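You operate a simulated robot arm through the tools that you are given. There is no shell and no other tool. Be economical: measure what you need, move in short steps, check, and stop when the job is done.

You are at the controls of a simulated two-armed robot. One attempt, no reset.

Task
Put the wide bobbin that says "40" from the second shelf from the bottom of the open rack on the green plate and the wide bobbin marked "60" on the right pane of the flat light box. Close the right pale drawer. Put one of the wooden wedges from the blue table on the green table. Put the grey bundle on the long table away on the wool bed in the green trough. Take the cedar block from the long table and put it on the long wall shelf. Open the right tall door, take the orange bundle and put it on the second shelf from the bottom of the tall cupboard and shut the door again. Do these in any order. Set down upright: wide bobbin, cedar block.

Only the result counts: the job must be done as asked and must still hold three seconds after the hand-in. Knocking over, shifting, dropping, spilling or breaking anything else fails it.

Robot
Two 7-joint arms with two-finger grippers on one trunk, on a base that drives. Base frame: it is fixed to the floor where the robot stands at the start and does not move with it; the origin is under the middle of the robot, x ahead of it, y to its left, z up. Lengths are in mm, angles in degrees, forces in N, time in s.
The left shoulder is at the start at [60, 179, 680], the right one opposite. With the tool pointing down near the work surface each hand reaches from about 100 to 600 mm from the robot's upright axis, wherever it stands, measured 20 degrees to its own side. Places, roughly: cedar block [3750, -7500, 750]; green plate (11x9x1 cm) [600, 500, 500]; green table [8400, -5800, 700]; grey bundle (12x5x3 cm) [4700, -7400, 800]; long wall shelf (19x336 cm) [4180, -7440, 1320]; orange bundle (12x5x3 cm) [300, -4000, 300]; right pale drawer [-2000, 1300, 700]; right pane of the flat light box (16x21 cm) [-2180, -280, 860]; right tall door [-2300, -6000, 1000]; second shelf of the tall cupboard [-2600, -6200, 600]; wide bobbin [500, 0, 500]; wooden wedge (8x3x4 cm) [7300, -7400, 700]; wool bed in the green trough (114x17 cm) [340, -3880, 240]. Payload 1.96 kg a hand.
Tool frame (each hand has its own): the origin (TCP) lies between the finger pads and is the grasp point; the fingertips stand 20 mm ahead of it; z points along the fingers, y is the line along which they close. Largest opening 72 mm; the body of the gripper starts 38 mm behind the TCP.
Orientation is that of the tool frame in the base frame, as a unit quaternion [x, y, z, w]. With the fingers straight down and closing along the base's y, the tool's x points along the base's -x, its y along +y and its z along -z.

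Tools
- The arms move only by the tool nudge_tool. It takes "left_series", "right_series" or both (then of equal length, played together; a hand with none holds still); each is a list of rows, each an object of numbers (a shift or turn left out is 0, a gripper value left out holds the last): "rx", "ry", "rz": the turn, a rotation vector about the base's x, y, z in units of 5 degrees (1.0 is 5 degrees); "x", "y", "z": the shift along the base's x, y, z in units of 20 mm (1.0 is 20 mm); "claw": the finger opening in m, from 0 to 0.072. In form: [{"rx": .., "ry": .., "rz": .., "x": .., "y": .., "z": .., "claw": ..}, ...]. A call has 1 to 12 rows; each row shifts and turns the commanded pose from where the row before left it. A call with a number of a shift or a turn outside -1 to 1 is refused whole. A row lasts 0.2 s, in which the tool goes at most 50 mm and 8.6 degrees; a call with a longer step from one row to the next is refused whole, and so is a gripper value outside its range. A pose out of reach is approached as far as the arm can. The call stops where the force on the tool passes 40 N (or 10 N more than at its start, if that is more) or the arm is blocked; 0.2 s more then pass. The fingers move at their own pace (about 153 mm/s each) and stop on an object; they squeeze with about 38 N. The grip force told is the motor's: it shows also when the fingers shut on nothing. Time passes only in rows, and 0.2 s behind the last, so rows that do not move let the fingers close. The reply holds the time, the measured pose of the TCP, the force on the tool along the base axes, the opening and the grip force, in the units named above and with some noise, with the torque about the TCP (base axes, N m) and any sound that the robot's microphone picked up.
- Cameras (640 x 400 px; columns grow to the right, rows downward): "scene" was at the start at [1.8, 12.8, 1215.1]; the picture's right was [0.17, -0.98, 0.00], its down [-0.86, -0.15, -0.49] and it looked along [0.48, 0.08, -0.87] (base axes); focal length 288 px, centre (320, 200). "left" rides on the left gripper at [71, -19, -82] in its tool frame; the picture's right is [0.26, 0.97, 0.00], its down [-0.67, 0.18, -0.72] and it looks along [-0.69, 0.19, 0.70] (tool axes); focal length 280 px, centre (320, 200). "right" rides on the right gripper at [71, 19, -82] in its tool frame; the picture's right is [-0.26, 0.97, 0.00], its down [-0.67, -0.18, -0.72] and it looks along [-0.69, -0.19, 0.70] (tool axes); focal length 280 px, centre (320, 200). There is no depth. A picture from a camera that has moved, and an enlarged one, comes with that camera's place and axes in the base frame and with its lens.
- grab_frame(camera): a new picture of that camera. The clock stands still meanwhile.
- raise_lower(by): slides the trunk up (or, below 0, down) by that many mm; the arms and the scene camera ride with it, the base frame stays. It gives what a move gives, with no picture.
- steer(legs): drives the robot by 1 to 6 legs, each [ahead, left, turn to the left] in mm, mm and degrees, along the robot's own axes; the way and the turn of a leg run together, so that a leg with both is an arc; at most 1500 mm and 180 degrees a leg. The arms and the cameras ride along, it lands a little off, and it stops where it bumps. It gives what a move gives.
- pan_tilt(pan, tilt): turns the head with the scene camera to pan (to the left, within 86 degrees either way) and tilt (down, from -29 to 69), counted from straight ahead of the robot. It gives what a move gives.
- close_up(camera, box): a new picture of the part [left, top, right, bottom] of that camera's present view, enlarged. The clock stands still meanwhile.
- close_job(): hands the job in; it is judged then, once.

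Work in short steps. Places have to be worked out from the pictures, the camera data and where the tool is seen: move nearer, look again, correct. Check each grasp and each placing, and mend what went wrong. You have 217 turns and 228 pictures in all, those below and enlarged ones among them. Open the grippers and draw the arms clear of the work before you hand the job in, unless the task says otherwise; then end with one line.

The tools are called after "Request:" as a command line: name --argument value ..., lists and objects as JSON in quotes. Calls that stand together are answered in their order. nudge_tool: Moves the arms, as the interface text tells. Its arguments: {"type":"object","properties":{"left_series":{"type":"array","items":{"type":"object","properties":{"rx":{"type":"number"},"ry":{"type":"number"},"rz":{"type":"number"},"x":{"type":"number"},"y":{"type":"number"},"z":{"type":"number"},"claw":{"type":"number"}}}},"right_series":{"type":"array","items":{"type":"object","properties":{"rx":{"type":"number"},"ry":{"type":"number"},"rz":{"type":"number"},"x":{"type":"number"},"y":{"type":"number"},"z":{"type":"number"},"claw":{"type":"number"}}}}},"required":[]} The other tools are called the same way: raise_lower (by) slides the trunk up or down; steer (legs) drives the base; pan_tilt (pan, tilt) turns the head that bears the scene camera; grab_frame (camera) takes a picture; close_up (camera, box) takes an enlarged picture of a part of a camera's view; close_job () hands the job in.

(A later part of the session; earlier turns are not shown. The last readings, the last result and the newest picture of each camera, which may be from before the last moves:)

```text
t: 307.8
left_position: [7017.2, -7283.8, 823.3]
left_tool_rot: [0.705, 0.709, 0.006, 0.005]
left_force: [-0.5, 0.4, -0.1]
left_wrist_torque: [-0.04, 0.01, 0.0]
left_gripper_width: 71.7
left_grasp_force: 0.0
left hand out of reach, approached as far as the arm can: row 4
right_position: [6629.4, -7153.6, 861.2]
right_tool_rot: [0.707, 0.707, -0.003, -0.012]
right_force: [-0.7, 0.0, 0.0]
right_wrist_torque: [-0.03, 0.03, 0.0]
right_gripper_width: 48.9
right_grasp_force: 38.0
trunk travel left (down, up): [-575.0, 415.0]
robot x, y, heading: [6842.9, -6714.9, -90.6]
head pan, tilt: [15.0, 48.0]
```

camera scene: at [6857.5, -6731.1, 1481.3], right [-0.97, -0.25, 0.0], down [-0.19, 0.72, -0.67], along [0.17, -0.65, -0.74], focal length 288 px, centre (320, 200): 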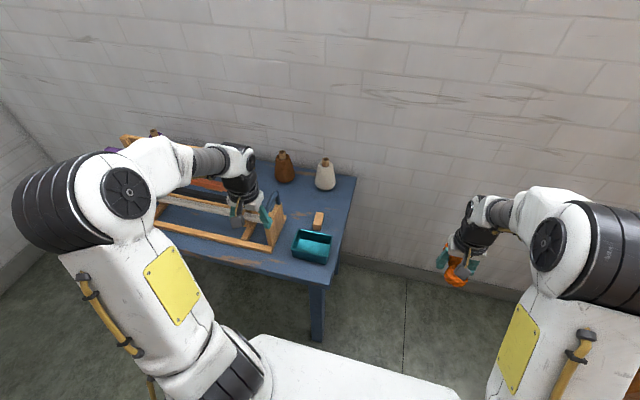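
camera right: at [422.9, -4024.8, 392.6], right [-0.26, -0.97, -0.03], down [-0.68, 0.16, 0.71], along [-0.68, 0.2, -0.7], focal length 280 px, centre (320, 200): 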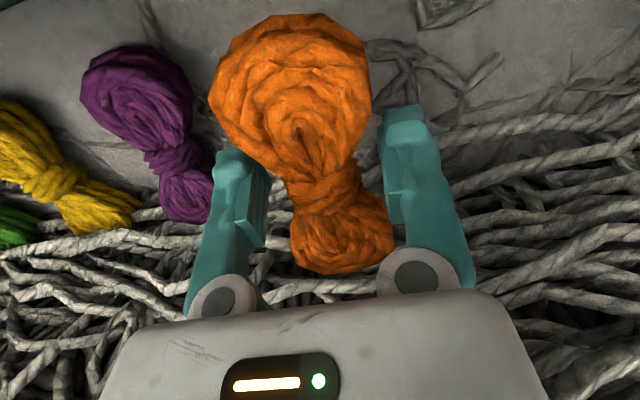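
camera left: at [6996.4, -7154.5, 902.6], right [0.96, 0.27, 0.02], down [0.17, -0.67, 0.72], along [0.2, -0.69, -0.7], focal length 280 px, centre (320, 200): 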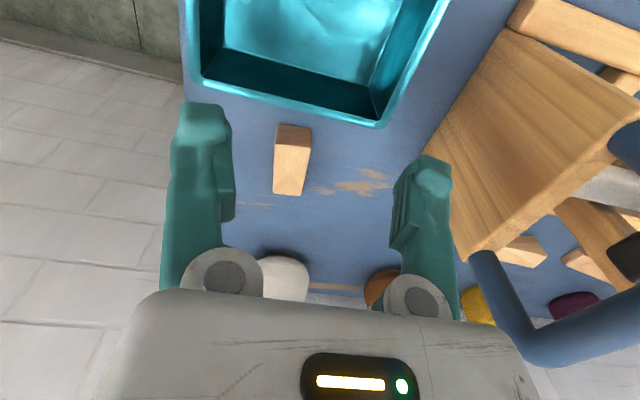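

Request:
nudge_tool --left_series '[{"z": -1}, {"z": -1}, {"z": -0.6, "y": -0.5}, {"y": -0.5}]'

Request:
grab_frame --camera "left"

```text
t: 308.8
left_position: [7017.8, -7303.0, 771.1]
left_tool_rot: [0.705, 0.709, 0.006, 0.005]
left_force: [0.6, 0.4, -0.6]
left_wrist_torque: [0.01, 0.01, -0.02]
left_gripper_width: 72.1
left_grasp_force: 0.1
right_position: [6630.1, -7153.1, 859.6]
right_tool_rot: [0.707, 0.707, -0.002, -0.013]
right_force: [-0.5, -0.2, -0.9]
right_wrist_torque: [-0.01, 0.0, -0.02]
right_gripper_width: 48.7
right_grasp_force: 38.3
trunk travel left (down, up): [-575.0, 415.0]
robot x, y, heading: [6840.0, -6718.4, -90.4]
head pan, tilt: [15.0, 48.0]
```

```text
119 pictures are left
camera left: at [6995.9, -7232.5, 851.1], right [0.96, 0.27, 0.02], down [0.17, -0.67, 0.72], along [0.2, -0.69, -0.7], focal length 280 px, centre (320, 200)
```

left: 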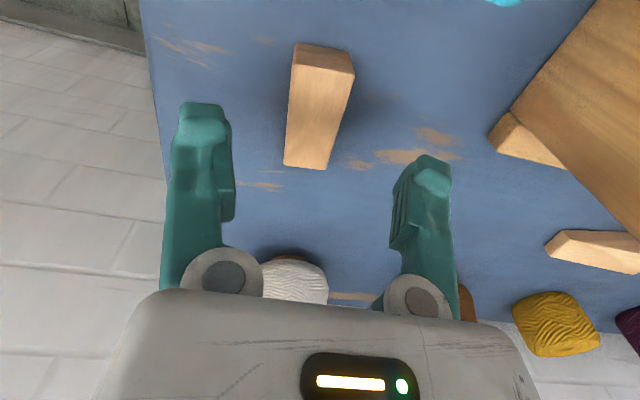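

Well aligned. I'll descend to z≈722 and close.

Request:
nudge_tool --left_series '[{"z": -1, "y": -0.3}, {"z": -1}, {"z": -0.4}, {"claw": 0.01}, {"claw": 0.01}, {"claw": 0.01}]'

Request:
grab_frame --camera "left"

```text
t: 310.2
left_position: [7017.6, -7311.1, 723.5]
left_tool_rot: [0.706, 0.709, 0.005, 0.004]
left_force: [0.1, -0.2, 0.2]
left_wrist_torque: [0.01, -0.01, -0.01]
left_gripper_width: 26.1
left_grasp_force: 37.6
right_position: [6630.1, -7153.4, 860.3]
right_tool_rot: [0.707, 0.707, -0.002, -0.012]
right_force: [-0.1, 0.5, -0.3]
right_wrist_torque: [0.01, 0.01, 0.0]
right_gripper_width: 48.7
right_grasp_force: 38.3
trunk travel left (down, up): [-575.0, 415.0]
robot x, y, heading: [6836.8, -6713.0, -90.4]
head pan, tilt: [15.0, 48.0]
```

```text
118 pictures are left
camera left: at [6996.5, -7239.1, 803.8], right [0.96, 0.27, 0.02], down [0.17, -0.67, 0.72], along [0.2, -0.69, -0.7], focal length 280 px, centre (320, 200)
```

left: 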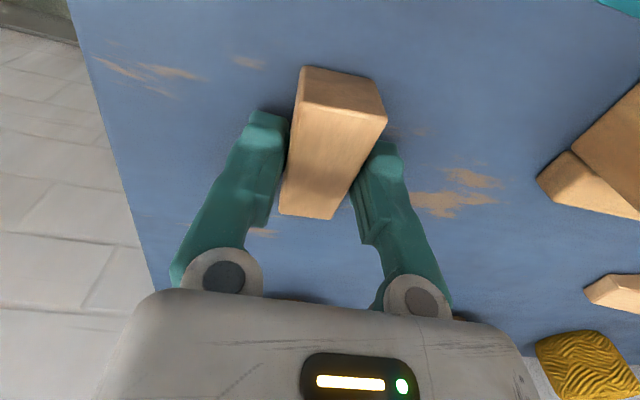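

The wedge is held (26 mm, 38 N). I'll lift it up and back, clear of the teal box.

Request:
nudge_tool --left_series '[{"z": 1}, {"z": 1}, {"z": 1, "y": 0.3}, {"z": 1, "y": 0.4}, {"z": 1, "y": 0.6}, {"z": 1, "y": 1}, {"z": 1, "y": 1}, {"z": 1, "y": 1}, {"y": 1}, {"y": 1}, {"y": 1}, {"y": 1}]'

Request:
grab_frame --camera "left"

Request:
grab_frame --camera "scene"

```text
t: 312.8
left_position: [7017.6, -7141.7, 883.1]
left_tool_rot: [0.705, 0.709, 0.006, 0.005]
left_force: [-0.8, 0.4, -0.7]
left_wrist_torque: [0.04, -0.03, 0.01]
left_gripper_width: 26.2
left_grasp_force: 38.3
right_position: [6630.4, -7152.7, 859.6]
right_tool_rot: [0.707, 0.707, -0.003, -0.013]
right_force: [0.3, -0.2, -0.3]
right_wrist_torque: [0.01, 0.0, 0.0]
right_gripper_width: 48.7
right_grasp_force: 38.0
trunk travel left (down, up): [-575.0, 415.0]
robot x, y, heading: [6838.8, -6717.2, -90.3]
head pan, tilt: [15.0, 48.0]
```

```text
117 pictures are left
camera left: at [6996.3, -7071.9, 963.3], right [0.96, 0.27, 0.02], down [0.17, -0.67, 0.72], along [0.2, -0.69, -0.7], focal length 280 px, centre (320, 200)
```

left: 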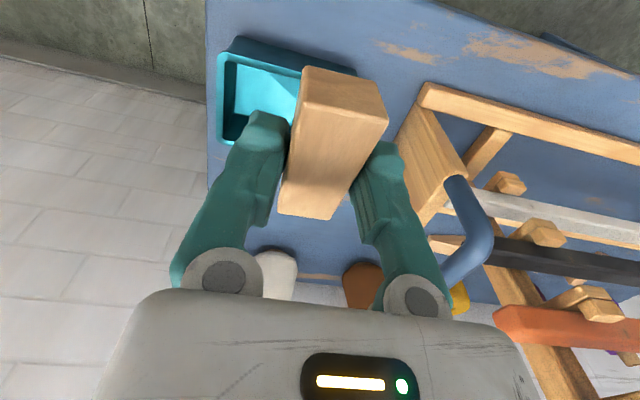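

```text
116 pictures are left
camera scene: at [6857.5, -6728.9, 1481.4], right [-0.97, -0.25, 0.0], down [-0.19, 0.72, -0.67], along [0.17, -0.65, -0.74], focal length 288 px, centre (320, 200)
```

scene: 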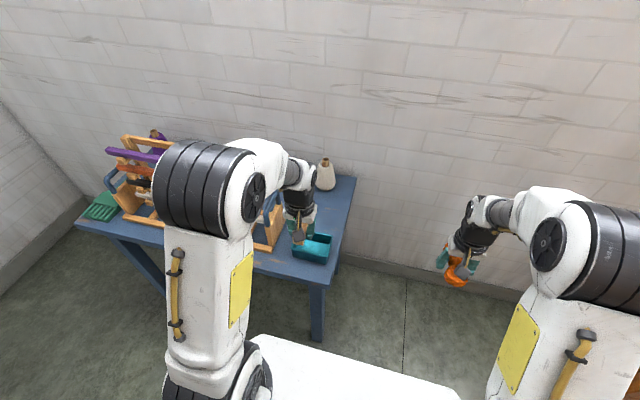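

I'll carry the wedge to the green table: back off, slide east, go north, and turn to face east.

Request:
steer --legs '[[-170, 0, 0.4], [0, 870, 0], [-600, 0, 0], [0, 0, 90]]'

Request:
pan_tilt --pan 5 --tilt 45

Request:
grab_frame --camera "scene"

Request:
grab_frame --camera "left"

```text
t: 325.1
left_position: [8138.3, -5802.4, 883.7]
left_tool_rot: [0.021, 1.0, 0.009, 0.0]
left_force: [0.5, -0.1, 0.4]
left_wrist_torque: [0.02, 0.02, 0.02]
left_gripper_width: 26.3
left_grasp_force: 38.0
right_position: [8129.3, -6188.8, 858.3]
right_tool_rot: [0.024, 1.0, -0.009, -0.007]
right_force: [-0.1, 0.5, 0.1]
right_wrist_torque: [0.01, -0.02, 0.03]
right_gripper_width: 48.6
right_grasp_force: 38.1
trunk travel left (down, up): [-575.0, 415.0]
robot x, y, heading: [7701.8, -5956.9, -2.9]
head pan, tilt: [15.0, 48.0]
```

```text
t: 325.8
left_position: [8137.7, -5801.3, 882.7]
left_tool_rot: [0.022, 1.0, 0.008, 0.0]
left_force: [-0.3, 1.1, 0.3]
left_wrist_torque: [0.0, -0.01, 0.01]
left_gripper_width: 26.3
left_grasp_force: 38.2
right_position: [8130.2, -6190.4, 859.9]
right_tool_rot: [0.025, 1.0, -0.01, -0.007]
right_force: [-0.5, -0.1, 0.1]
right_wrist_torque: [-0.02, 0.0, 0.02]
right_gripper_width: 48.6
right_grasp_force: 37.8
trunk travel left (down, up): [-575.0, 415.0]
robot x, y, heading: [7698.3, -5957.9, -3.2]
head pan, tilt: [5.0, 45.0]
```

```text
115 pictures are left
camera scene: at [7719.7, -5950.7, 1485.5], right [0.03, -1.0, 0.0], down [-0.71, -0.02, -0.71], along [0.71, 0.02, -0.71], focal length 288 px, centre (320, 200)
```

scene: 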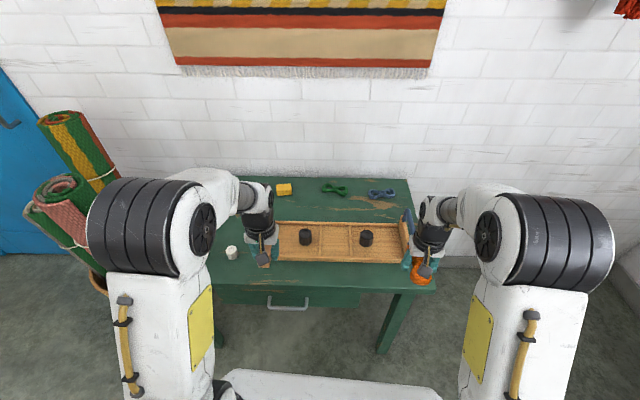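

```text
114 pictures are left
camera left: at [8066.2, -5819.4, 963.2], right [-0.22, 0.98, 0.02], down [0.68, 0.14, 0.72], along [0.7, 0.17, -0.7], focal length 280 px, centre (320, 200)
```

left: 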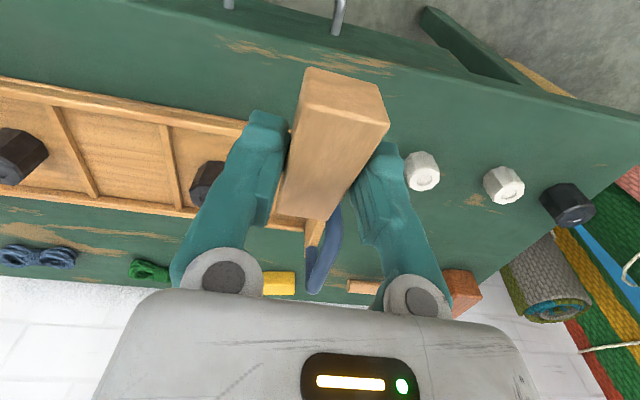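

There's a clear spot on the green table left of the tray, near (8195, -5725), between the tray end and the white yarn. I'll move over it and look.

Request:
nudge_tool --left_series '[{"x": 1, "y": 1}, {"x": 1, "y": 1}, {"x": 0.85, "y": 1}, {"y": 0.85}, {"z": -1}, {"z": -1}, {"z": -1}, {"z": -1}]'

Request:
grab_frame --camera "left"

Request:
close_up --camera "scene" --box '[180, 170, 340, 320]'

```text
t: 327.6
left_position: [8196.3, -5723.6, 804.3]
left_tool_rot: [0.022, 1.0, 0.007, 0.001]
left_force: [-0.5, 0.3, -0.6]
left_wrist_torque: [-0.01, -0.02, -0.03]
left_gripper_width: 26.1
left_grasp_force: 37.8
right_position: [8129.7, -6190.3, 860.1]
right_tool_rot: [0.024, 1.0, -0.011, -0.008]
right_force: [0.0, 0.2, 0.3]
right_wrist_torque: [0.0, 0.0, -0.01]
right_gripper_width: 48.8
right_grasp_force: 38.3
trunk travel left (down, up): [-575.0, 415.0]
robot x, y, heading: [7702.6, -5960.5, -3.1]
head pan, tilt: [5.0, 45.0]
```

```text
113 pictures are left
camera left: at [8123.8, -5741.6, 883.9], right [-0.22, 0.98, 0.02], down [0.68, 0.14, 0.72], along [0.7, 0.17, -0.7], focal length 280 px, centre (320, 200)
```

left: 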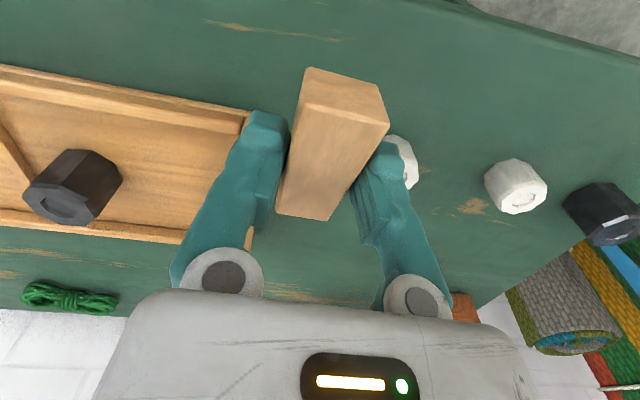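

```text
2.67 times, centred on (260, 245) of scene
camera zoom: at [7720.1, -5950.6, 1485.6], right [0.03, -1.0, 0.0], down [-0.71, -0.02, -0.71], along [0.71, 0.02, -0.71], focal length 768 px, centre (480, 80)
```

zoom: 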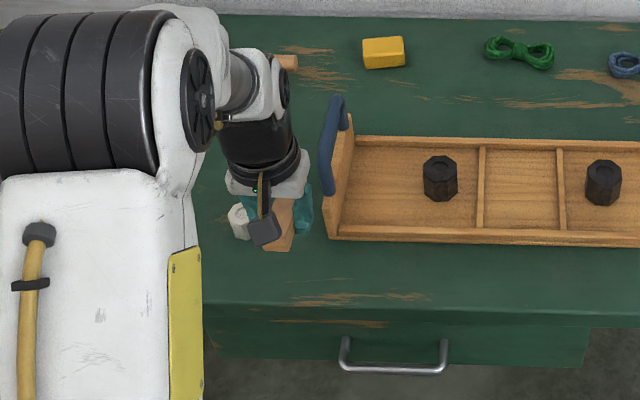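

Clearances are fine if I shift 12 mm back. I'll lower towards the table.

Request:
nudge_tool --left_series '[{"x": -0.6, "z": -0.5, "y": 0.1}, {"z": -1}, {"z": -1}, {"z": -0.5}, {}]'

Request:
grab_frame --camera "left"

```text
t: 328.8
left_position: [8182.5, -5724.0, 743.1]
left_tool_rot: [0.022, 1.0, 0.008, -0.001]
left_force: [0.3, 0.6, -0.3]
left_wrist_torque: [0.02, -0.02, -0.02]
left_gripper_width: 26.2
left_grasp_force: 37.8
right_position: [8130.9, -6189.5, 860.5]
right_tool_rot: [0.025, 1.0, -0.01, -0.007]
right_force: [-0.3, -0.4, 0.0]
right_wrist_torque: [-0.02, -0.01, -0.02]
right_gripper_width: 48.6
right_grasp_force: 38.1
trunk travel left (down, up): [-575.0, 415.0]
robot x, y, heading: [7698.7, -5955.2, -3.6]
head pan, tilt: [5.0, 45.0]
```

```text
111 pictures are left
camera left: at [8110.9, -5741.2, 823.0], right [-0.22, 0.98, 0.02], down [0.68, 0.14, 0.72], along [0.7, 0.17, -0.7], focal length 280 px, centre (320, 200)
```

left: 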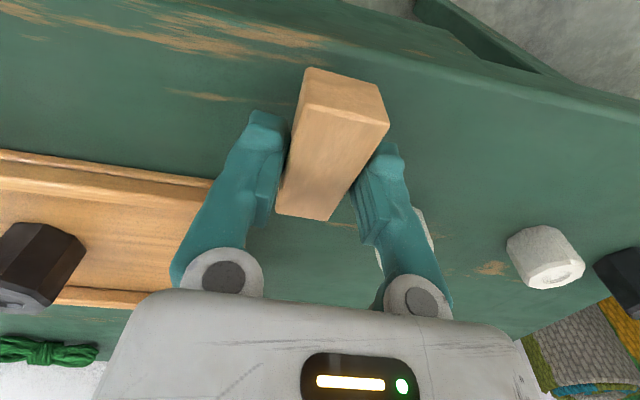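

Request:
nudge_tool --left_series '[{"z": -0.3}, {"z": -0.2}, {"z": -0.2}, {}]'

Request:
nudge_tool --left_series '[{"z": -0.15}, {"z": -0.1}, {}]'

```text
t: 329.8
left_position: [8181.8, -5723.8, 730.0]
left_tool_rot: [0.022, 1.0, 0.008, -0.001]
left_force: [1.1, 0.2, -0.3]
left_wrist_torque: [0.03, 0.01, 0.02]
left_gripper_width: 26.2
left_grasp_force: 37.9
right_position: [8129.5, -6189.5, 859.4]
right_tool_rot: [0.024, 1.0, -0.01, -0.007]
right_force: [-0.5, -0.1, -0.7]
right_wrist_torque: [-0.01, -0.01, 0.02]
right_gripper_width: 48.8
right_grasp_force: 38.1
trunk travel left (down, up): [-575.0, 415.0]
robot x, y, heading: [7701.5, -5954.5, -3.5]
head pan, tilt: [5.0, 45.0]
```

```text
t: 330.6
left_position: [8183.7, -5721.8, 724.2]
left_tool_rot: [0.022, 1.0, 0.008, 0.0]
left_force: [0.1, -0.4, 0.2]
left_wrist_torque: [0.02, 0.0, 0.0]
left_gripper_width: 26.0
left_grasp_force: 37.9
right_position: [8129.2, -6189.9, 859.5]
right_tool_rot: [0.024, 1.0, -0.011, -0.008]
right_force: [0.1, 0.1, -1.0]
right_wrist_torque: [0.03, 0.01, 0.0]
right_gripper_width: 48.8
right_grasp_force: 38.2
trunk travel left (down, up): [-575.0, 415.0]
robot x, y, heading: [7701.7, -5957.8, -3.1]
head pan, tilt: [5.0, 45.0]
```

Request:
nudge_tool --left_series '[{"z": -0.1}, {"z": -0.1}, {}]'

Request:
nudge_tool --left_series '[{"z": -0.1}, {"z": -0.1}, {}]'

Request:
grab_frame --camera "left"

```text
t: 331.4
left_position: [8183.1, -5722.7, 722.3]
left_tool_rot: [0.021, 1.0, 0.01, 0.002]
left_force: [4.3, 4.8, 28.9]
left_wrist_torque: [0.0, 0.45, 0.03]
left_gripper_width: 26.1
left_grasp_force: 37.7
right_position: [8128.4, -6190.2, 861.2]
right_tool_rot: [0.024, 1.0, -0.011, -0.006]
right_force: [0.1, -0.2, -0.6]
right_wrist_torque: [0.02, 0.0, 0.0]
right_gripper_width: 48.7
right_grasp_force: 37.5
trunk travel left (down, up): [-575.0, 415.0]
robot x, y, heading: [7704.3, -5956.1, -3.0]
head pan, tilt: [5.0, 45.0]
```

```text
t: 331.9
left_position: [8183.3, -5723.2, 719.8]
left_tool_rot: [0.022, 1.0, 0.009, 0.003]
left_force: [-5.8, -1.0, 20.7]
left_wrist_torque: [-0.04, 0.19, 0.02]
left_gripper_width: 26.3
left_grasp_force: 37.9
right_position: [8128.2, -6190.7, 861.3]
right_tool_rot: [0.024, 1.0, -0.01, -0.006]
right_force: [-0.7, 0.1, -0.2]
right_wrist_torque: [-0.01, -0.02, -0.01]
right_gripper_width: 48.8
right_grasp_force: 38.2
trunk travel left (down, up): [-575.0, 415.0]
robot x, y, heading: [7699.7, -5957.8, -3.2]
head pan, tilt: [5.0, 45.0]
stopped in row 2 (left hand): the force on the tool passed its limit at 52 N (the readings are from after the stop); the commanded pose is now the measured one
```

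```text
110 pictures are left
camera left: at [8110.7, -5740.7, 799.9], right [-0.22, 0.98, 0.02], down [0.68, 0.14, 0.72], along [0.7, 0.17, -0.69], focal length 280 px, centre (320, 200)
```

left: 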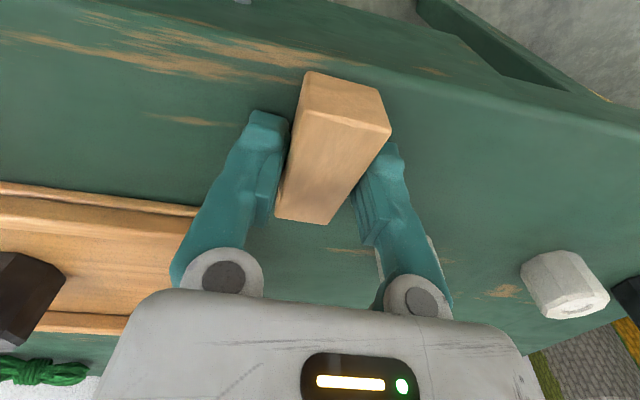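

It's resting on the table. I'll relieve the pressure slightly, open modestly and lift straight up.

Request:
nudge_tool --left_series '[{"z": 0.08}, {"claw": 0.046}, {"claw": 0.046}, {"z": 0.5}, {"z": 1}, {"z": 1}, {"z": 1}, {"z": 1}, {"z": 1}, {"z": 1}]'

Request:
grab_frame --camera "left"

Request:
close_up --camera "scene" --box '[180, 170, 340, 320]'

```text
t: 334.1
left_position: [8183.0, -5722.4, 849.3]
left_tool_rot: [0.022, 1.0, 0.008, 0.001]
left_force: [0.1, 0.0, 0.6]
left_wrist_torque: [0.0, 0.01, -0.01]
left_gripper_width: 45.8
left_grasp_force: 0.1
right_position: [8129.1, -6190.5, 860.2]
right_tool_rot: [0.024, 1.0, -0.01, -0.008]
right_force: [-0.3, 1.1, -0.5]
right_wrist_torque: [0.0, 0.0, 0.04]
right_gripper_width: 48.6
right_grasp_force: 38.3
trunk travel left (down, up): [-575.0, 415.0]
robot x, y, heading: [7698.6, -5957.3, -3.4]
head pan, tilt: [5.0, 45.0]
```

```text
109 pictures are left
camera left: at [8111.7, -5740.1, 930.1], right [-0.22, 0.98, 0.02], down [0.68, 0.14, 0.72], along [0.7, 0.17, -0.69], focal length 280 px, centre (320, 200)
```

left: 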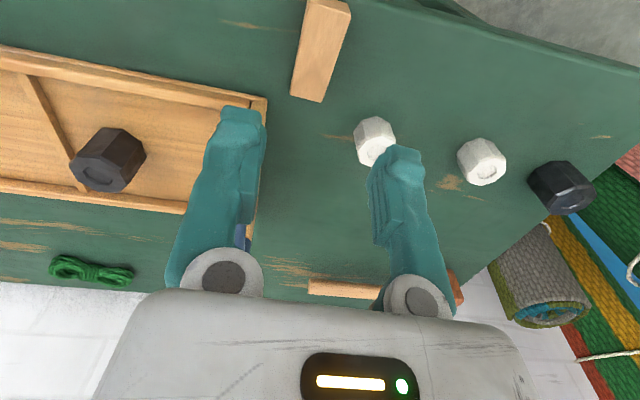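

```text
2.67 times, centred on (260, 245) of scene
camera zoom: at [7719.3, -5951.0, 1485.5], right [0.03, -1.0, 0.0], down [-0.71, -0.02, -0.71], along [0.71, 0.02, -0.71], focal length 768 px, centre (480, 80)
```

zoom: 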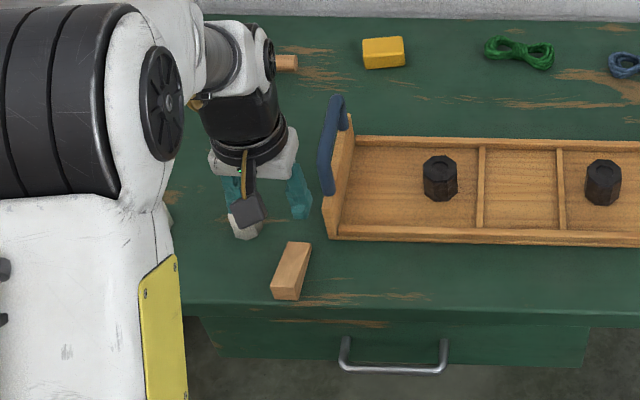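

The wedge is on the green table. Next is the cedar block. I'll raise a bit, back off, turn south, go down to the aisle and slide west, watching the way.

Request:
raise_lower --by 100

Request:
steer --legs '[[-80, 0, 0], [0, 0, -87], [610, 0, 0], [0, -1000, 0]]'

Request:
pan_tilt --pan -60 --tilt 25

Request:
grab_frame --camera "scene"

```text
t: 335.4
left_position: [8183.6, -5722.6, 950.1]
left_tool_rot: [0.022, 1.0, 0.009, 0.001]
left_force: [-0.5, -0.6, 0.1]
left_wrist_torque: [-0.06, 0.01, -0.01]
left_gripper_width: 45.8
left_grasp_force: 0.0
right_position: [8129.2, -6189.9, 959.9]
right_tool_rot: [0.024, 1.0, -0.011, -0.007]
right_force: [-0.8, 0.6, -0.5]
right_wrist_torque: [0.01, -0.01, -0.02]
right_gripper_width: 48.5
right_grasp_force: 38.1
trunk travel left (down, up): [-675.0, 315.0]
robot x, y, heading: [7702.4, -5961.8, -3.1]
head pan, tilt: [5.0, 45.0]
```

```text
t: 348.1
left_position: [6884.3, -7047.6, 949.7]
left_tool_rot: [0.691, 0.723, 0.004, 0.008]
left_force: [0.0, 0.0, -0.4]
left_wrist_torque: [0.02, -0.01, 0.0]
left_gripper_width: 46.0
left_grasp_force: 0.0
right_position: [6413.9, -7033.5, 960.3]
right_tool_rot: [0.693, 0.721, -0.003, -0.013]
right_force: [-0.2, 0.6, -0.6]
right_wrist_torque: [0.01, 0.01, 0.01]
right_gripper_width: 48.6
right_grasp_force: 37.9
trunk travel left (down, up): [-675.0, 315.0]
robot x, y, heading: [6608.5, -6586.9, -88.6]
head pan, tilt: [5.0, 45.0]
```

```text
t: 349.4
left_position: [6883.8, -7048.2, 949.3]
left_tool_rot: [0.691, 0.723, 0.006, 0.007]
left_force: [-0.1, 0.1, 0.1]
left_wrist_torque: [0.0, 0.0, -0.02]
left_gripper_width: 45.9
left_grasp_force: 0.0
right_position: [6413.8, -7033.9, 959.7]
right_tool_rot: [0.692, 0.721, -0.003, -0.011]
right_force: [0.5, -1.3, -0.5]
right_wrist_torque: [-0.02, 0.01, -0.01]
right_gripper_width: 48.6
right_grasp_force: 38.5
trunk travel left (down, up): [-675.0, 315.0]
robot x, y, heading: [6603.7, -6581.5, -88.5]
head pan, tilt: [-60.0, 25.0]
```

```text
107 pictures are left
camera scene: at [6523.4, -6574.4, 1616.1], right [-0.53, 0.85, 0.0], down [0.36, 0.22, -0.91], along [-0.77, -0.48, -0.42], focal length 288 px, centre (320, 200)
```

scene: 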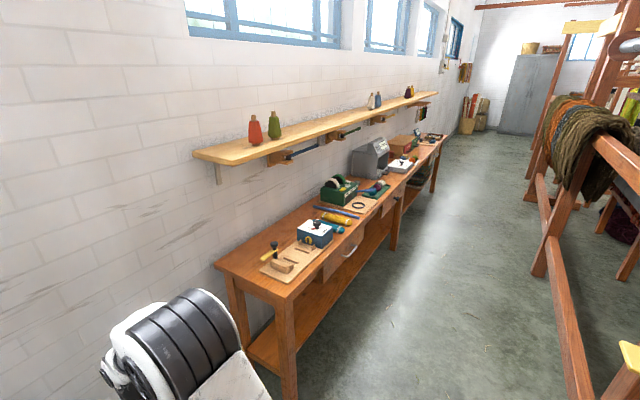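

I'll zoom in on the long table for the cedar block and grey bundle.

Request:
close_up --camera "scene" --box '[310, 110, 470, 230]'

Request:
steer --legs '[[0, 0, -1.5], [0, -1400, 0]]'

Request:
pan_tilt --pan -35 --tilt 30

Request:
grab_frame --camera "scene"

```text
3.33 times, centred on (390, 170) of scene
camera zoom: at [6523.4, -6574.4, 1616.1], right [-0.53, 0.85, 0.0], down [0.36, 0.22, -0.91], along [-0.77, -0.48, -0.42], focal length 960 px, centre (87, 300)
```

zoom: 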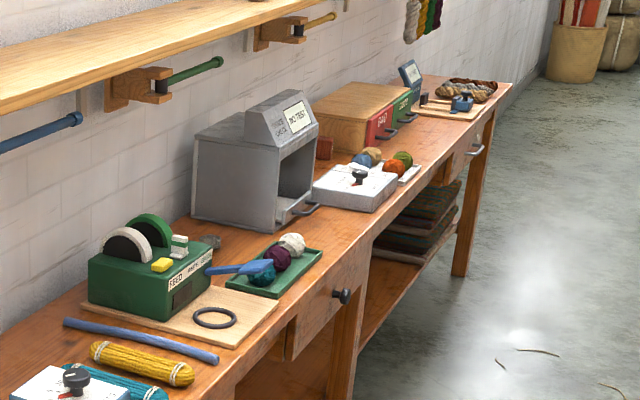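

```text
t: 356.7
left_position: [5483.5, -7058.9, 950.1]
left_tool_rot: [0.703, 0.711, 0.005, 0.008]
left_force: [0.0, 1.3, -0.4]
left_wrist_torque: [-0.02, -0.01, -0.01]
left_gripper_width: 45.9
left_grasp_force: 0.0
right_position: [5014.8, -7030.5, 961.0]
right_tool_rot: [0.705, 0.709, -0.002, -0.012]
right_force: [-0.8, 0.3, -0.5]
right_wrist_torque: [-0.03, -0.04, 0.02]
right_gripper_width: 48.9
right_grasp_force: 38.1
trunk travel left (down, up): [-675.0, 315.0]
robot x, y, heading: [5224.5, -6587.8, -90.2]
head pan, tilt: [-60.0, 25.0]
```

```text
t: 357.6
left_position: [5483.2, -7057.9, 949.3]
left_tool_rot: [0.703, 0.711, 0.004, 0.007]
left_force: [0.8, -0.2, 0.3]
left_wrist_torque: [-0.05, -0.03, 0.01]
left_gripper_width: 46.0
left_grasp_force: 0.0
right_position: [5014.0, -7029.1, 960.8]
right_tool_rot: [0.706, 0.708, -0.003, -0.012]
right_force: [-0.4, -0.1, 0.0]
right_wrist_torque: [0.02, 0.0, -0.01]
right_gripper_width: 48.7
right_grasp_force: 37.9
trunk travel left (down, up): [-675.0, 315.0]
robot x, y, heading: [5219.3, -6589.6, -90.1]
head pan, tilt: [-35.0, 30.0]
```

```text
105 pictures are left
camera scene: at [5167.3, -6602.2, 1608.2], right [-0.82, 0.58, 0.0], down [0.29, 0.41, -0.87], along [-0.5, -0.71, -0.5], focal length 288 px, centre (320, 200)
```

scene: 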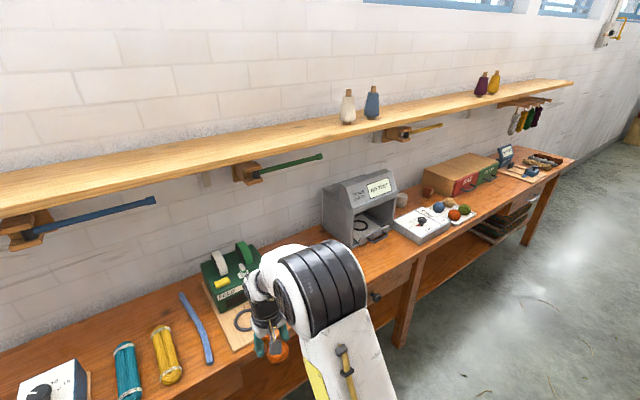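

The cedar block is the small reddish block at about (3735, -7490). The grey bundle looks to be near (4550, -7465). I'll slide west to x≈3560, where the left hand faces the cedar block.

Request:
steer --legs '[[0, -1500, 0], [0, -160, 0]]'

Request:
pan_tilt --pan 12 --tilt 35

Request:
grab_frame --camera "scene"

Request:
grab_frame --camera "left"

```text
t: 366.0
left_position: [3818.7, -7041.8, 949.9]
left_tool_rot: [0.711, 0.703, 0.006, 0.007]
left_force: [0.0, -0.9, 0.6]
left_wrist_torque: [-0.01, -0.05, 0.02]
left_gripper_width: 45.7
left_grasp_force: 0.2
right_position: [3349.1, -7001.8, 960.2]
right_tool_rot: [0.713, 0.701, -0.003, -0.012]
right_force: [0.4, -0.1, -0.2]
right_wrist_torque: [0.0, 0.0, 0.02]
right_gripper_width: 48.6
right_grasp_force: 38.1
trunk travel left (down, up): [-675.0, 315.0]
robot x, y, heading: [3567.1, -6563.5, -91.3]
head pan, tilt: [-35.0, 30.0]
```

```text
t: 367.2
left_position: [3818.5, -7041.5, 949.1]
left_tool_rot: [0.712, 0.702, 0.006, 0.007]
left_force: [0.1, 0.1, 0.2]
left_wrist_torque: [-0.01, 0.06, 0.03]
left_gripper_width: 46.1
left_grasp_force: 0.0
right_position: [3351.2, -7002.2, 960.2]
right_tool_rot: [0.713, 0.701, -0.002, -0.012]
right_force: [-0.1, -0.2, -0.2]
right_wrist_torque: [-0.01, 0.02, 0.01]
right_gripper_width: 48.4
right_grasp_force: 37.5
trunk travel left (down, up): [-675.0, 315.0]
robot x, y, heading: [3569.9, -6561.1, -91.3]
head pan, tilt: [12.0, 35.0]
```

```text
104 pictures are left
camera scene: at [3582.6, -6592.1, 1600.4], right [-0.98, -0.18, 0.0], down [-0.1, 0.56, -0.82], along [0.15, -0.81, -0.57], focal length 288 px, centre (320, 200)
```

scene: 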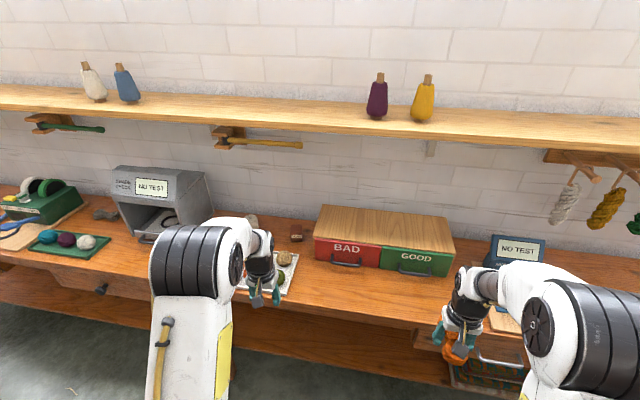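

```text
103 pictures are left
camera left: at [3798.9, -6970.8, 1029.8], right [0.97, 0.25, 0.02], down [0.16, -0.67, 0.72], along [0.19, -0.69, -0.69], focal length 280 px, centre (320, 200)
```

left: 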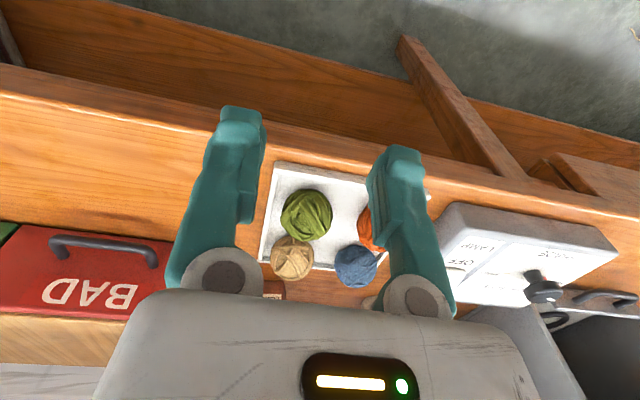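

I'll zoom in on the block and the shelf above it.

Request:
close_up --camera "scene" --box '[230, 180, 390, 300]'

Request:
close_up --camera "scene" --box '[0, 170, 250, 300]'

```text
3.33 times, centred on (310, 240) of scene
camera zoom: at [3582.6, -6592.1, 1600.4], right [-0.98, -0.18, 0.0], down [-0.1, 0.56, -0.82], along [0.15, -0.81, -0.57], focal length 960 px, centre (353, 67)
```

zoom: 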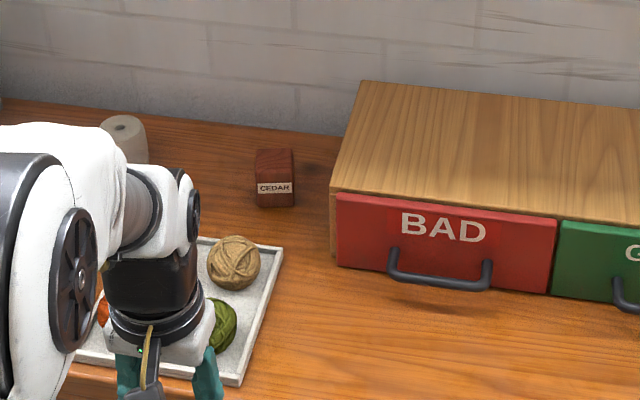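

```text
2.56 times, centred on (125, 235) of scene
camera zoom: at [3582.6, -6592.1, 1600.4], right [-0.98, -0.18, 0.0], down [-0.1, 0.56, -0.82], along [0.15, -0.81, -0.57], focal length 737 px, centre (819, 110)
```

zoom: 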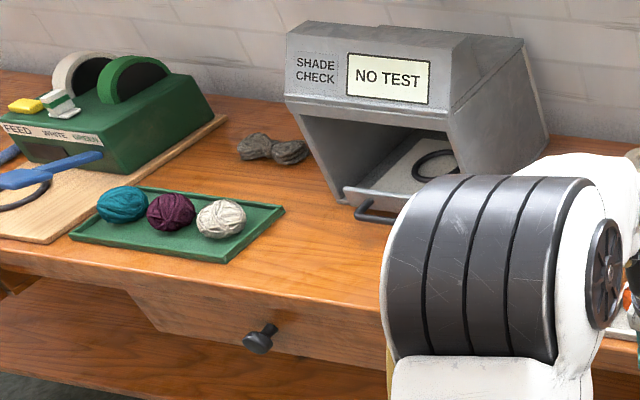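

The block labelled CEDAR stands at about (3837, -7455), next to a tray of yarn balls. It is deep on the table, so I need a roughly 30° forward tilt. I'll tilt and slightly yaw the left hand, then move in.

Request:
nudge_tool --left_series '[{"rx": -1, "rz": 0.5, "claw": 0.072}, {"rx": -1, "rz": 0.5}, {"rx": -1, "rz": 0.5}, {"rx": -1, "rz": 0.5}, {"rx": -1}, {"rx": -1}]'

Request:
steer --legs '[[175, 90, 1.3]]'

Request:
grab_frame --camera "left"

Request:
grab_frame --camera "scene"

```text
t: 368.6
left_position: [3819.3, -7041.8, 951.3]
left_tool_rot: [0.622, 0.739, -0.182, 0.185]
left_force: [-0.5, -1.1, 0.9]
left_wrist_torque: [-0.03, -0.01, 0.01]
left_gripper_width: 72.1
left_grasp_force: 0.0
right_position: [3350.8, -7000.9, 958.7]
right_tool_rot: [0.713, 0.701, -0.003, -0.012]
right_force: [0.5, 0.1, -0.1]
right_wrist_torque: [0.0, -0.02, 0.0]
right_gripper_width: 48.3
right_grasp_force: 38.1
trunk travel left (down, up): [-675.0, 315.0]
robot x, y, heading: [3569.1, -6561.8, -91.2]
head pan, tilt: [12.0, 35.0]
```

```text
t: 370.1
left_position: [3921.8, -7207.7, 949.0]
left_tool_rot: [0.611, 0.748, -0.179, 0.186]
left_force: [-0.3, -0.3, 0.6]
left_wrist_torque: [0.02, 0.01, 0.01]
left_gripper_width: 72.0
left_grasp_force: 0.2
right_position: [3452.7, -7181.4, 960.0]
right_tool_rot: [0.703, 0.711, -0.003, -0.013]
right_force: [0.3, 0.8, -0.6]
right_wrist_torque: [0.03, 0.06, -0.01]
right_gripper_width: 48.6
right_grasp_force: 38.3
trunk travel left (down, up): [-675.0, 315.0]
robot x, y, heading: [3656.4, -6740.9, -89.9]
head pan, tilt: [12.0, 35.0]
```

```text
100 pictures are left
camera left: at [3884.8, -7110.7, 984.8], right [0.9, 0.4, -0.17], down [0.26, -0.18, 0.95], along [0.35, -0.9, -0.27], focal length 280 px, centre (320, 200)
```

left: 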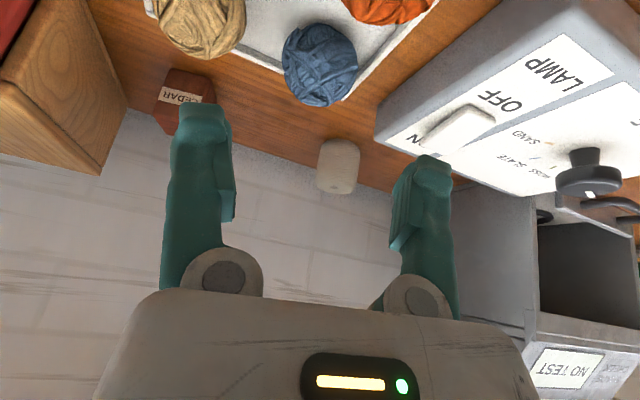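

```text
99 pictures are left
camera scene: at [3673.5, -6764.7, 1600.4], right [-0.98, -0.21, 0.0], down [-0.12, 0.56, -0.82], along [0.17, -0.8, -0.57], focal length 288 px, centre (320, 200)
```

scene: 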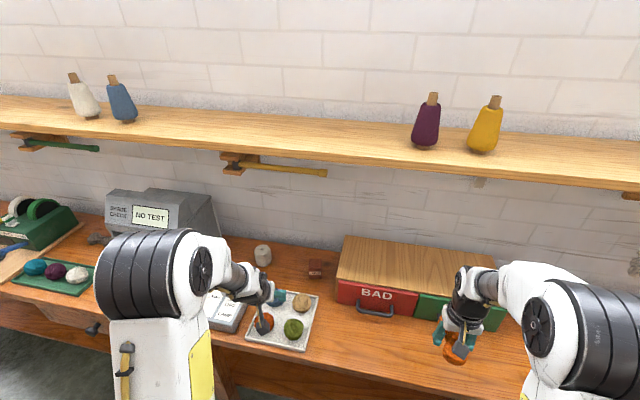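

Triangulating from both cameras puts the block at about (3832, -7453), z 783–858. I'll move above it, staying at z≈949.

Request:
nudge_tool --left_series '[{"x": -0.5, "y": -1}, {"x": -0.5, "y": -1}, {"x": -0.5, "y": -1}, {"x": -0.5, "y": -1}, {"x": -0.5, "y": -1}, {"x": -0.5, "y": -1}, {"x": -0.5, "y": -1}, {"x": -0.5, "y": -1}, {"x": -0.4, "y": -1}, {"y": -1}, {"y": -1}, {"y": -1}]'

Request:
grab_frame --camera "left"

```text
t: 372.8
left_position: [3833.1, -7448.2, 950.8]
left_tool_rot: [0.612, 0.748, -0.178, 0.186]
left_force: [-0.5, -0.2, 0.9]
left_wrist_torque: [0.03, -0.01, -0.01]
left_gripper_width: 72.3
left_grasp_force: 0.1
right_position: [3451.3, -7181.1, 959.7]
right_tool_rot: [0.704, 0.711, -0.003, -0.012]
right_force: [0.7, -0.2, -1.1]
right_wrist_torque: [-0.01, 0.0, 0.02]
right_gripper_width: 48.7
right_grasp_force: 37.6
trunk travel left (down, up): [-675.0, 315.0]
robot x, y, heading: [3659.5, -6740.8, -89.9]
head pan, tilt: [12.0, 35.0]
```

```text
98 pictures are left
camera left: at [3796.4, -7350.6, 985.9], right [0.9, 0.4, -0.17], down [0.26, -0.18, 0.95], along [0.35, -0.9, -0.27], focal length 280 px, centre (320, 200)
```

left: 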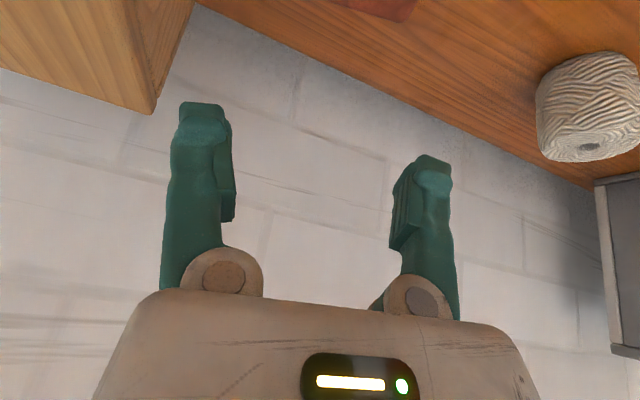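

Request:
nudge_tool --left_series '[{"z": -1, "x": 0.2}, {"z": -1}, {"z": -0.8}]'

Request:
grab_frame --camera "left"

```text
t: 373.6
left_position: [3837.0, -7446.8, 894.2]
left_tool_rot: [0.611, 0.748, -0.179, 0.187]
left_force: [-0.4, -0.2, 0.0]
left_wrist_torque: [-0.03, 0.01, -0.01]
left_gripper_width: 71.9
left_grasp_force: 0.1
right_position: [3451.8, -7179.9, 961.3]
right_tool_rot: [0.703, 0.711, -0.003, -0.012]
right_force: [0.3, -0.4, 0.0]
right_wrist_torque: [0.01, 0.0, 0.0]
right_gripper_width: 48.3
right_grasp_force: 38.7
trunk travel left (down, up): [-675.0, 315.0]
robot x, y, heading: [3657.5, -6740.6, -89.7]
head pan, tilt: [12.0, 35.0]
```

```text
97 pictures are left
camera left: at [3799.9, -7349.9, 928.7], right [0.9, 0.4, -0.17], down [0.26, -0.18, 0.95], along [0.35, -0.9, -0.27], focal length 280 px, centre (320, 200)
```

left: 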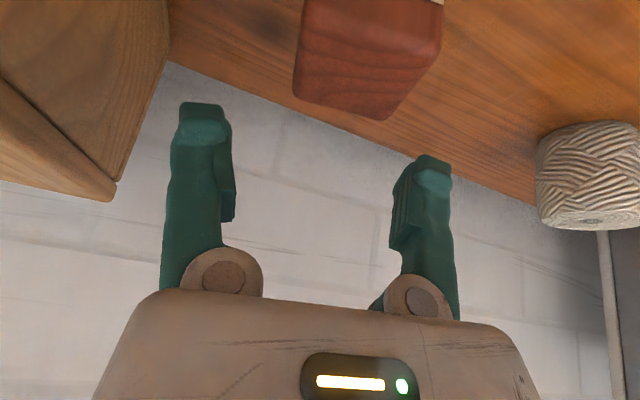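

The block's top is at about z 846, centre (3838, -7437), yawed roughly like my hand. I'll correct y by +9 mm, descend and recheck.

Request:
nudge_tool --left_series '[{"z": -1, "y": 0.45}, {"z": -1, "x": 0.1}]'

Request:
grab_frame --camera "left"

```text
t: 374.1
left_position: [3838.4, -7438.2, 852.9]
left_tool_rot: [0.611, 0.749, -0.178, 0.187]
left_force: [0.4, 0.1, -0.6]
left_wrist_torque: [-0.02, 0.0, 0.0]
left_gripper_width: 71.8
left_grasp_force: 0.1
right_position: [3452.0, -7181.0, 959.9]
right_tool_rot: [0.704, 0.711, -0.003, -0.012]
right_force: [0.7, 0.0, -0.1]
right_wrist_torque: [0.01, 0.01, 0.02]
right_gripper_width: 48.3
right_grasp_force: 38.1
trunk travel left (down, up): [-675.0, 315.0]
robot x, y, heading: [3656.8, -6741.8, -89.8]
head pan, tilt: [12.0, 35.0]
```

```text
96 pictures are left
camera left: at [3801.3, -7341.4, 888.1], right [0.9, 0.4, -0.17], down [0.26, -0.18, 0.95], along [0.35, -0.9, -0.27], focal length 280 px, centre (320, 200)
```

left: 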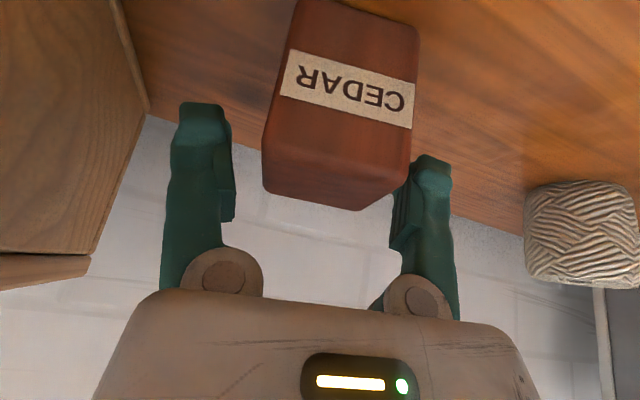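

Good alignment. I'll yaw 5° more to match the block, descend to z≈826 and grip.

Request:
nudge_tool --left_series '[{"rz": 1, "x": 0.15, "y": -0.2}, {"z": -0.7, "y": -0.1}, {"z": -0.65}]'

Request:
grab_frame --camera "left"

```text
t: 374.9
left_position: [3842.0, -7444.4, 829.3]
left_tool_rot: [0.577, 0.774, -0.171, 0.195]
left_force: [1.3, -0.7, 3.2]
left_wrist_torque: [0.04, 0.09, -0.08]
left_gripper_width: 71.8
left_grasp_force: 0.0
right_position: [3452.0, -7180.9, 960.4]
right_tool_rot: [0.704, 0.71, -0.004, -0.012]
right_force: [0.5, -0.2, 0.2]
right_wrist_torque: [-0.03, 0.0, -0.03]
right_gripper_width: 48.3
right_grasp_force: 37.5
trunk travel left (down, up): [-675.0, 315.0]
robot x, y, heading: [3659.4, -6734.5, -89.9]
head pan, tilt: [12.0, 35.0]
```

```text
95 pictures are left
camera left: at [3796.8, -7350.7, 862.5], right [0.86, 0.48, -0.17], down [0.27, -0.16, 0.95], along [0.43, -0.86, -0.27], focal length 280 px, centre (320, 200)
```

left: 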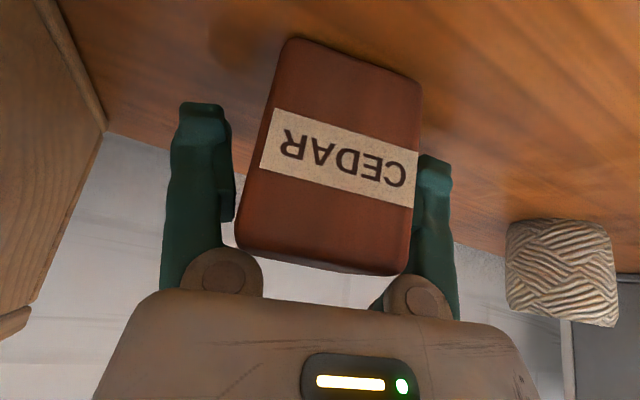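

The right finger brushes the block's side. I'll shift 5 mm along the closing axis, then close.

Request:
nudge_tool --left_series '[{"x": 0.24, "y": 0.1}, {"claw": 0.02}, {"claw": 0.02}, {"claw": 0.02}]'

Request:
grab_frame --camera "left"

```text
t: 375.9
left_position: [3848.1, -7441.9, 827.8]
left_tool_rot: [0.578, 0.774, -0.169, 0.195]
left_force: [0.0, -0.3, 4.2]
left_wrist_torque: [0.07, -0.07, 0.0]
left_gripper_width: 46.0
left_grasp_force: 38.4
right_position: [3451.5, -7180.1, 959.6]
right_tool_rot: [0.703, 0.711, -0.002, -0.012]
right_force: [0.3, -0.2, 0.3]
right_wrist_torque: [-0.04, -0.01, -0.02]
right_gripper_width: 48.3
right_grasp_force: 38.0
trunk travel left (down, up): [-675.0, 315.0]
robot x, y, heading: [3656.8, -6739.3, -89.9]
head pan, tilt: [12.0, 35.0]
```

```text
94 pictures are left
camera left: at [3801.6, -7348.4, 862.3], right [0.86, 0.48, -0.17], down [0.27, -0.16, 0.95], along [0.43, -0.86, -0.27], focal length 280 px, centre (320, 200)
```

left: 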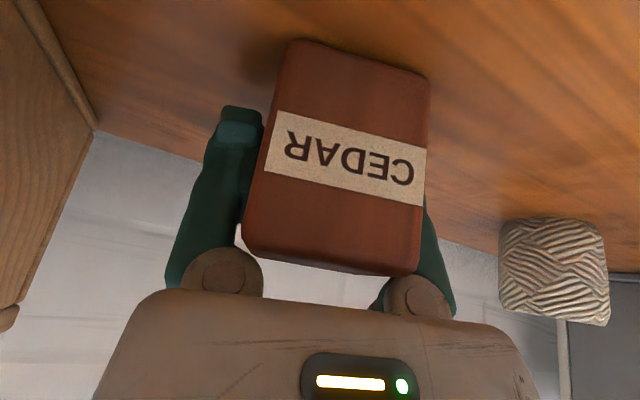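

The block is held (46 mm, 38 N). I'll lift it 110 mm and check it before backing out over the tray.

Request:
nudge_tool --left_series '[{"z": 0.5}, {"z": 1}, {"z": 1}, {"z": 1}, {"z": 1}, {"z": 1}]'

Request:
grab_frame --camera "left"

```text
t: 377.4
left_position: [3846.7, -7443.4, 936.7]
left_tool_rot: [0.579, 0.773, -0.17, 0.195]
left_force: [-0.4, -0.1, -0.1]
left_wrist_torque: [0.0, 0.0, -0.01]
left_gripper_width: 45.0
left_grasp_force: 38.4
right_position: [3451.6, -7179.0, 959.7]
right_tool_rot: [0.703, 0.711, -0.002, -0.012]
right_force: [-0.2, 0.7, -0.3]
right_wrist_torque: [-0.05, 0.02, -0.01]
right_gripper_width: 48.6
right_grasp_force: 38.0
trunk travel left (down, up): [-675.0, 315.0]
robot x, y, heading: [3656.3, -6737.4, -89.7]
head pan, tilt: [12.0, 35.0]
```

```text
93 pictures are left
camera left: at [3801.9, -7349.4, 971.8], right [0.86, 0.48, -0.17], down [0.27, -0.16, 0.95], along [0.43, -0.86, -0.27], focal length 280 px, centre (320, 200)
```

left: 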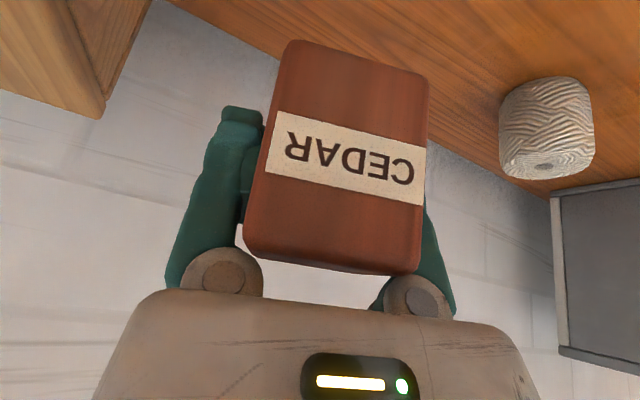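

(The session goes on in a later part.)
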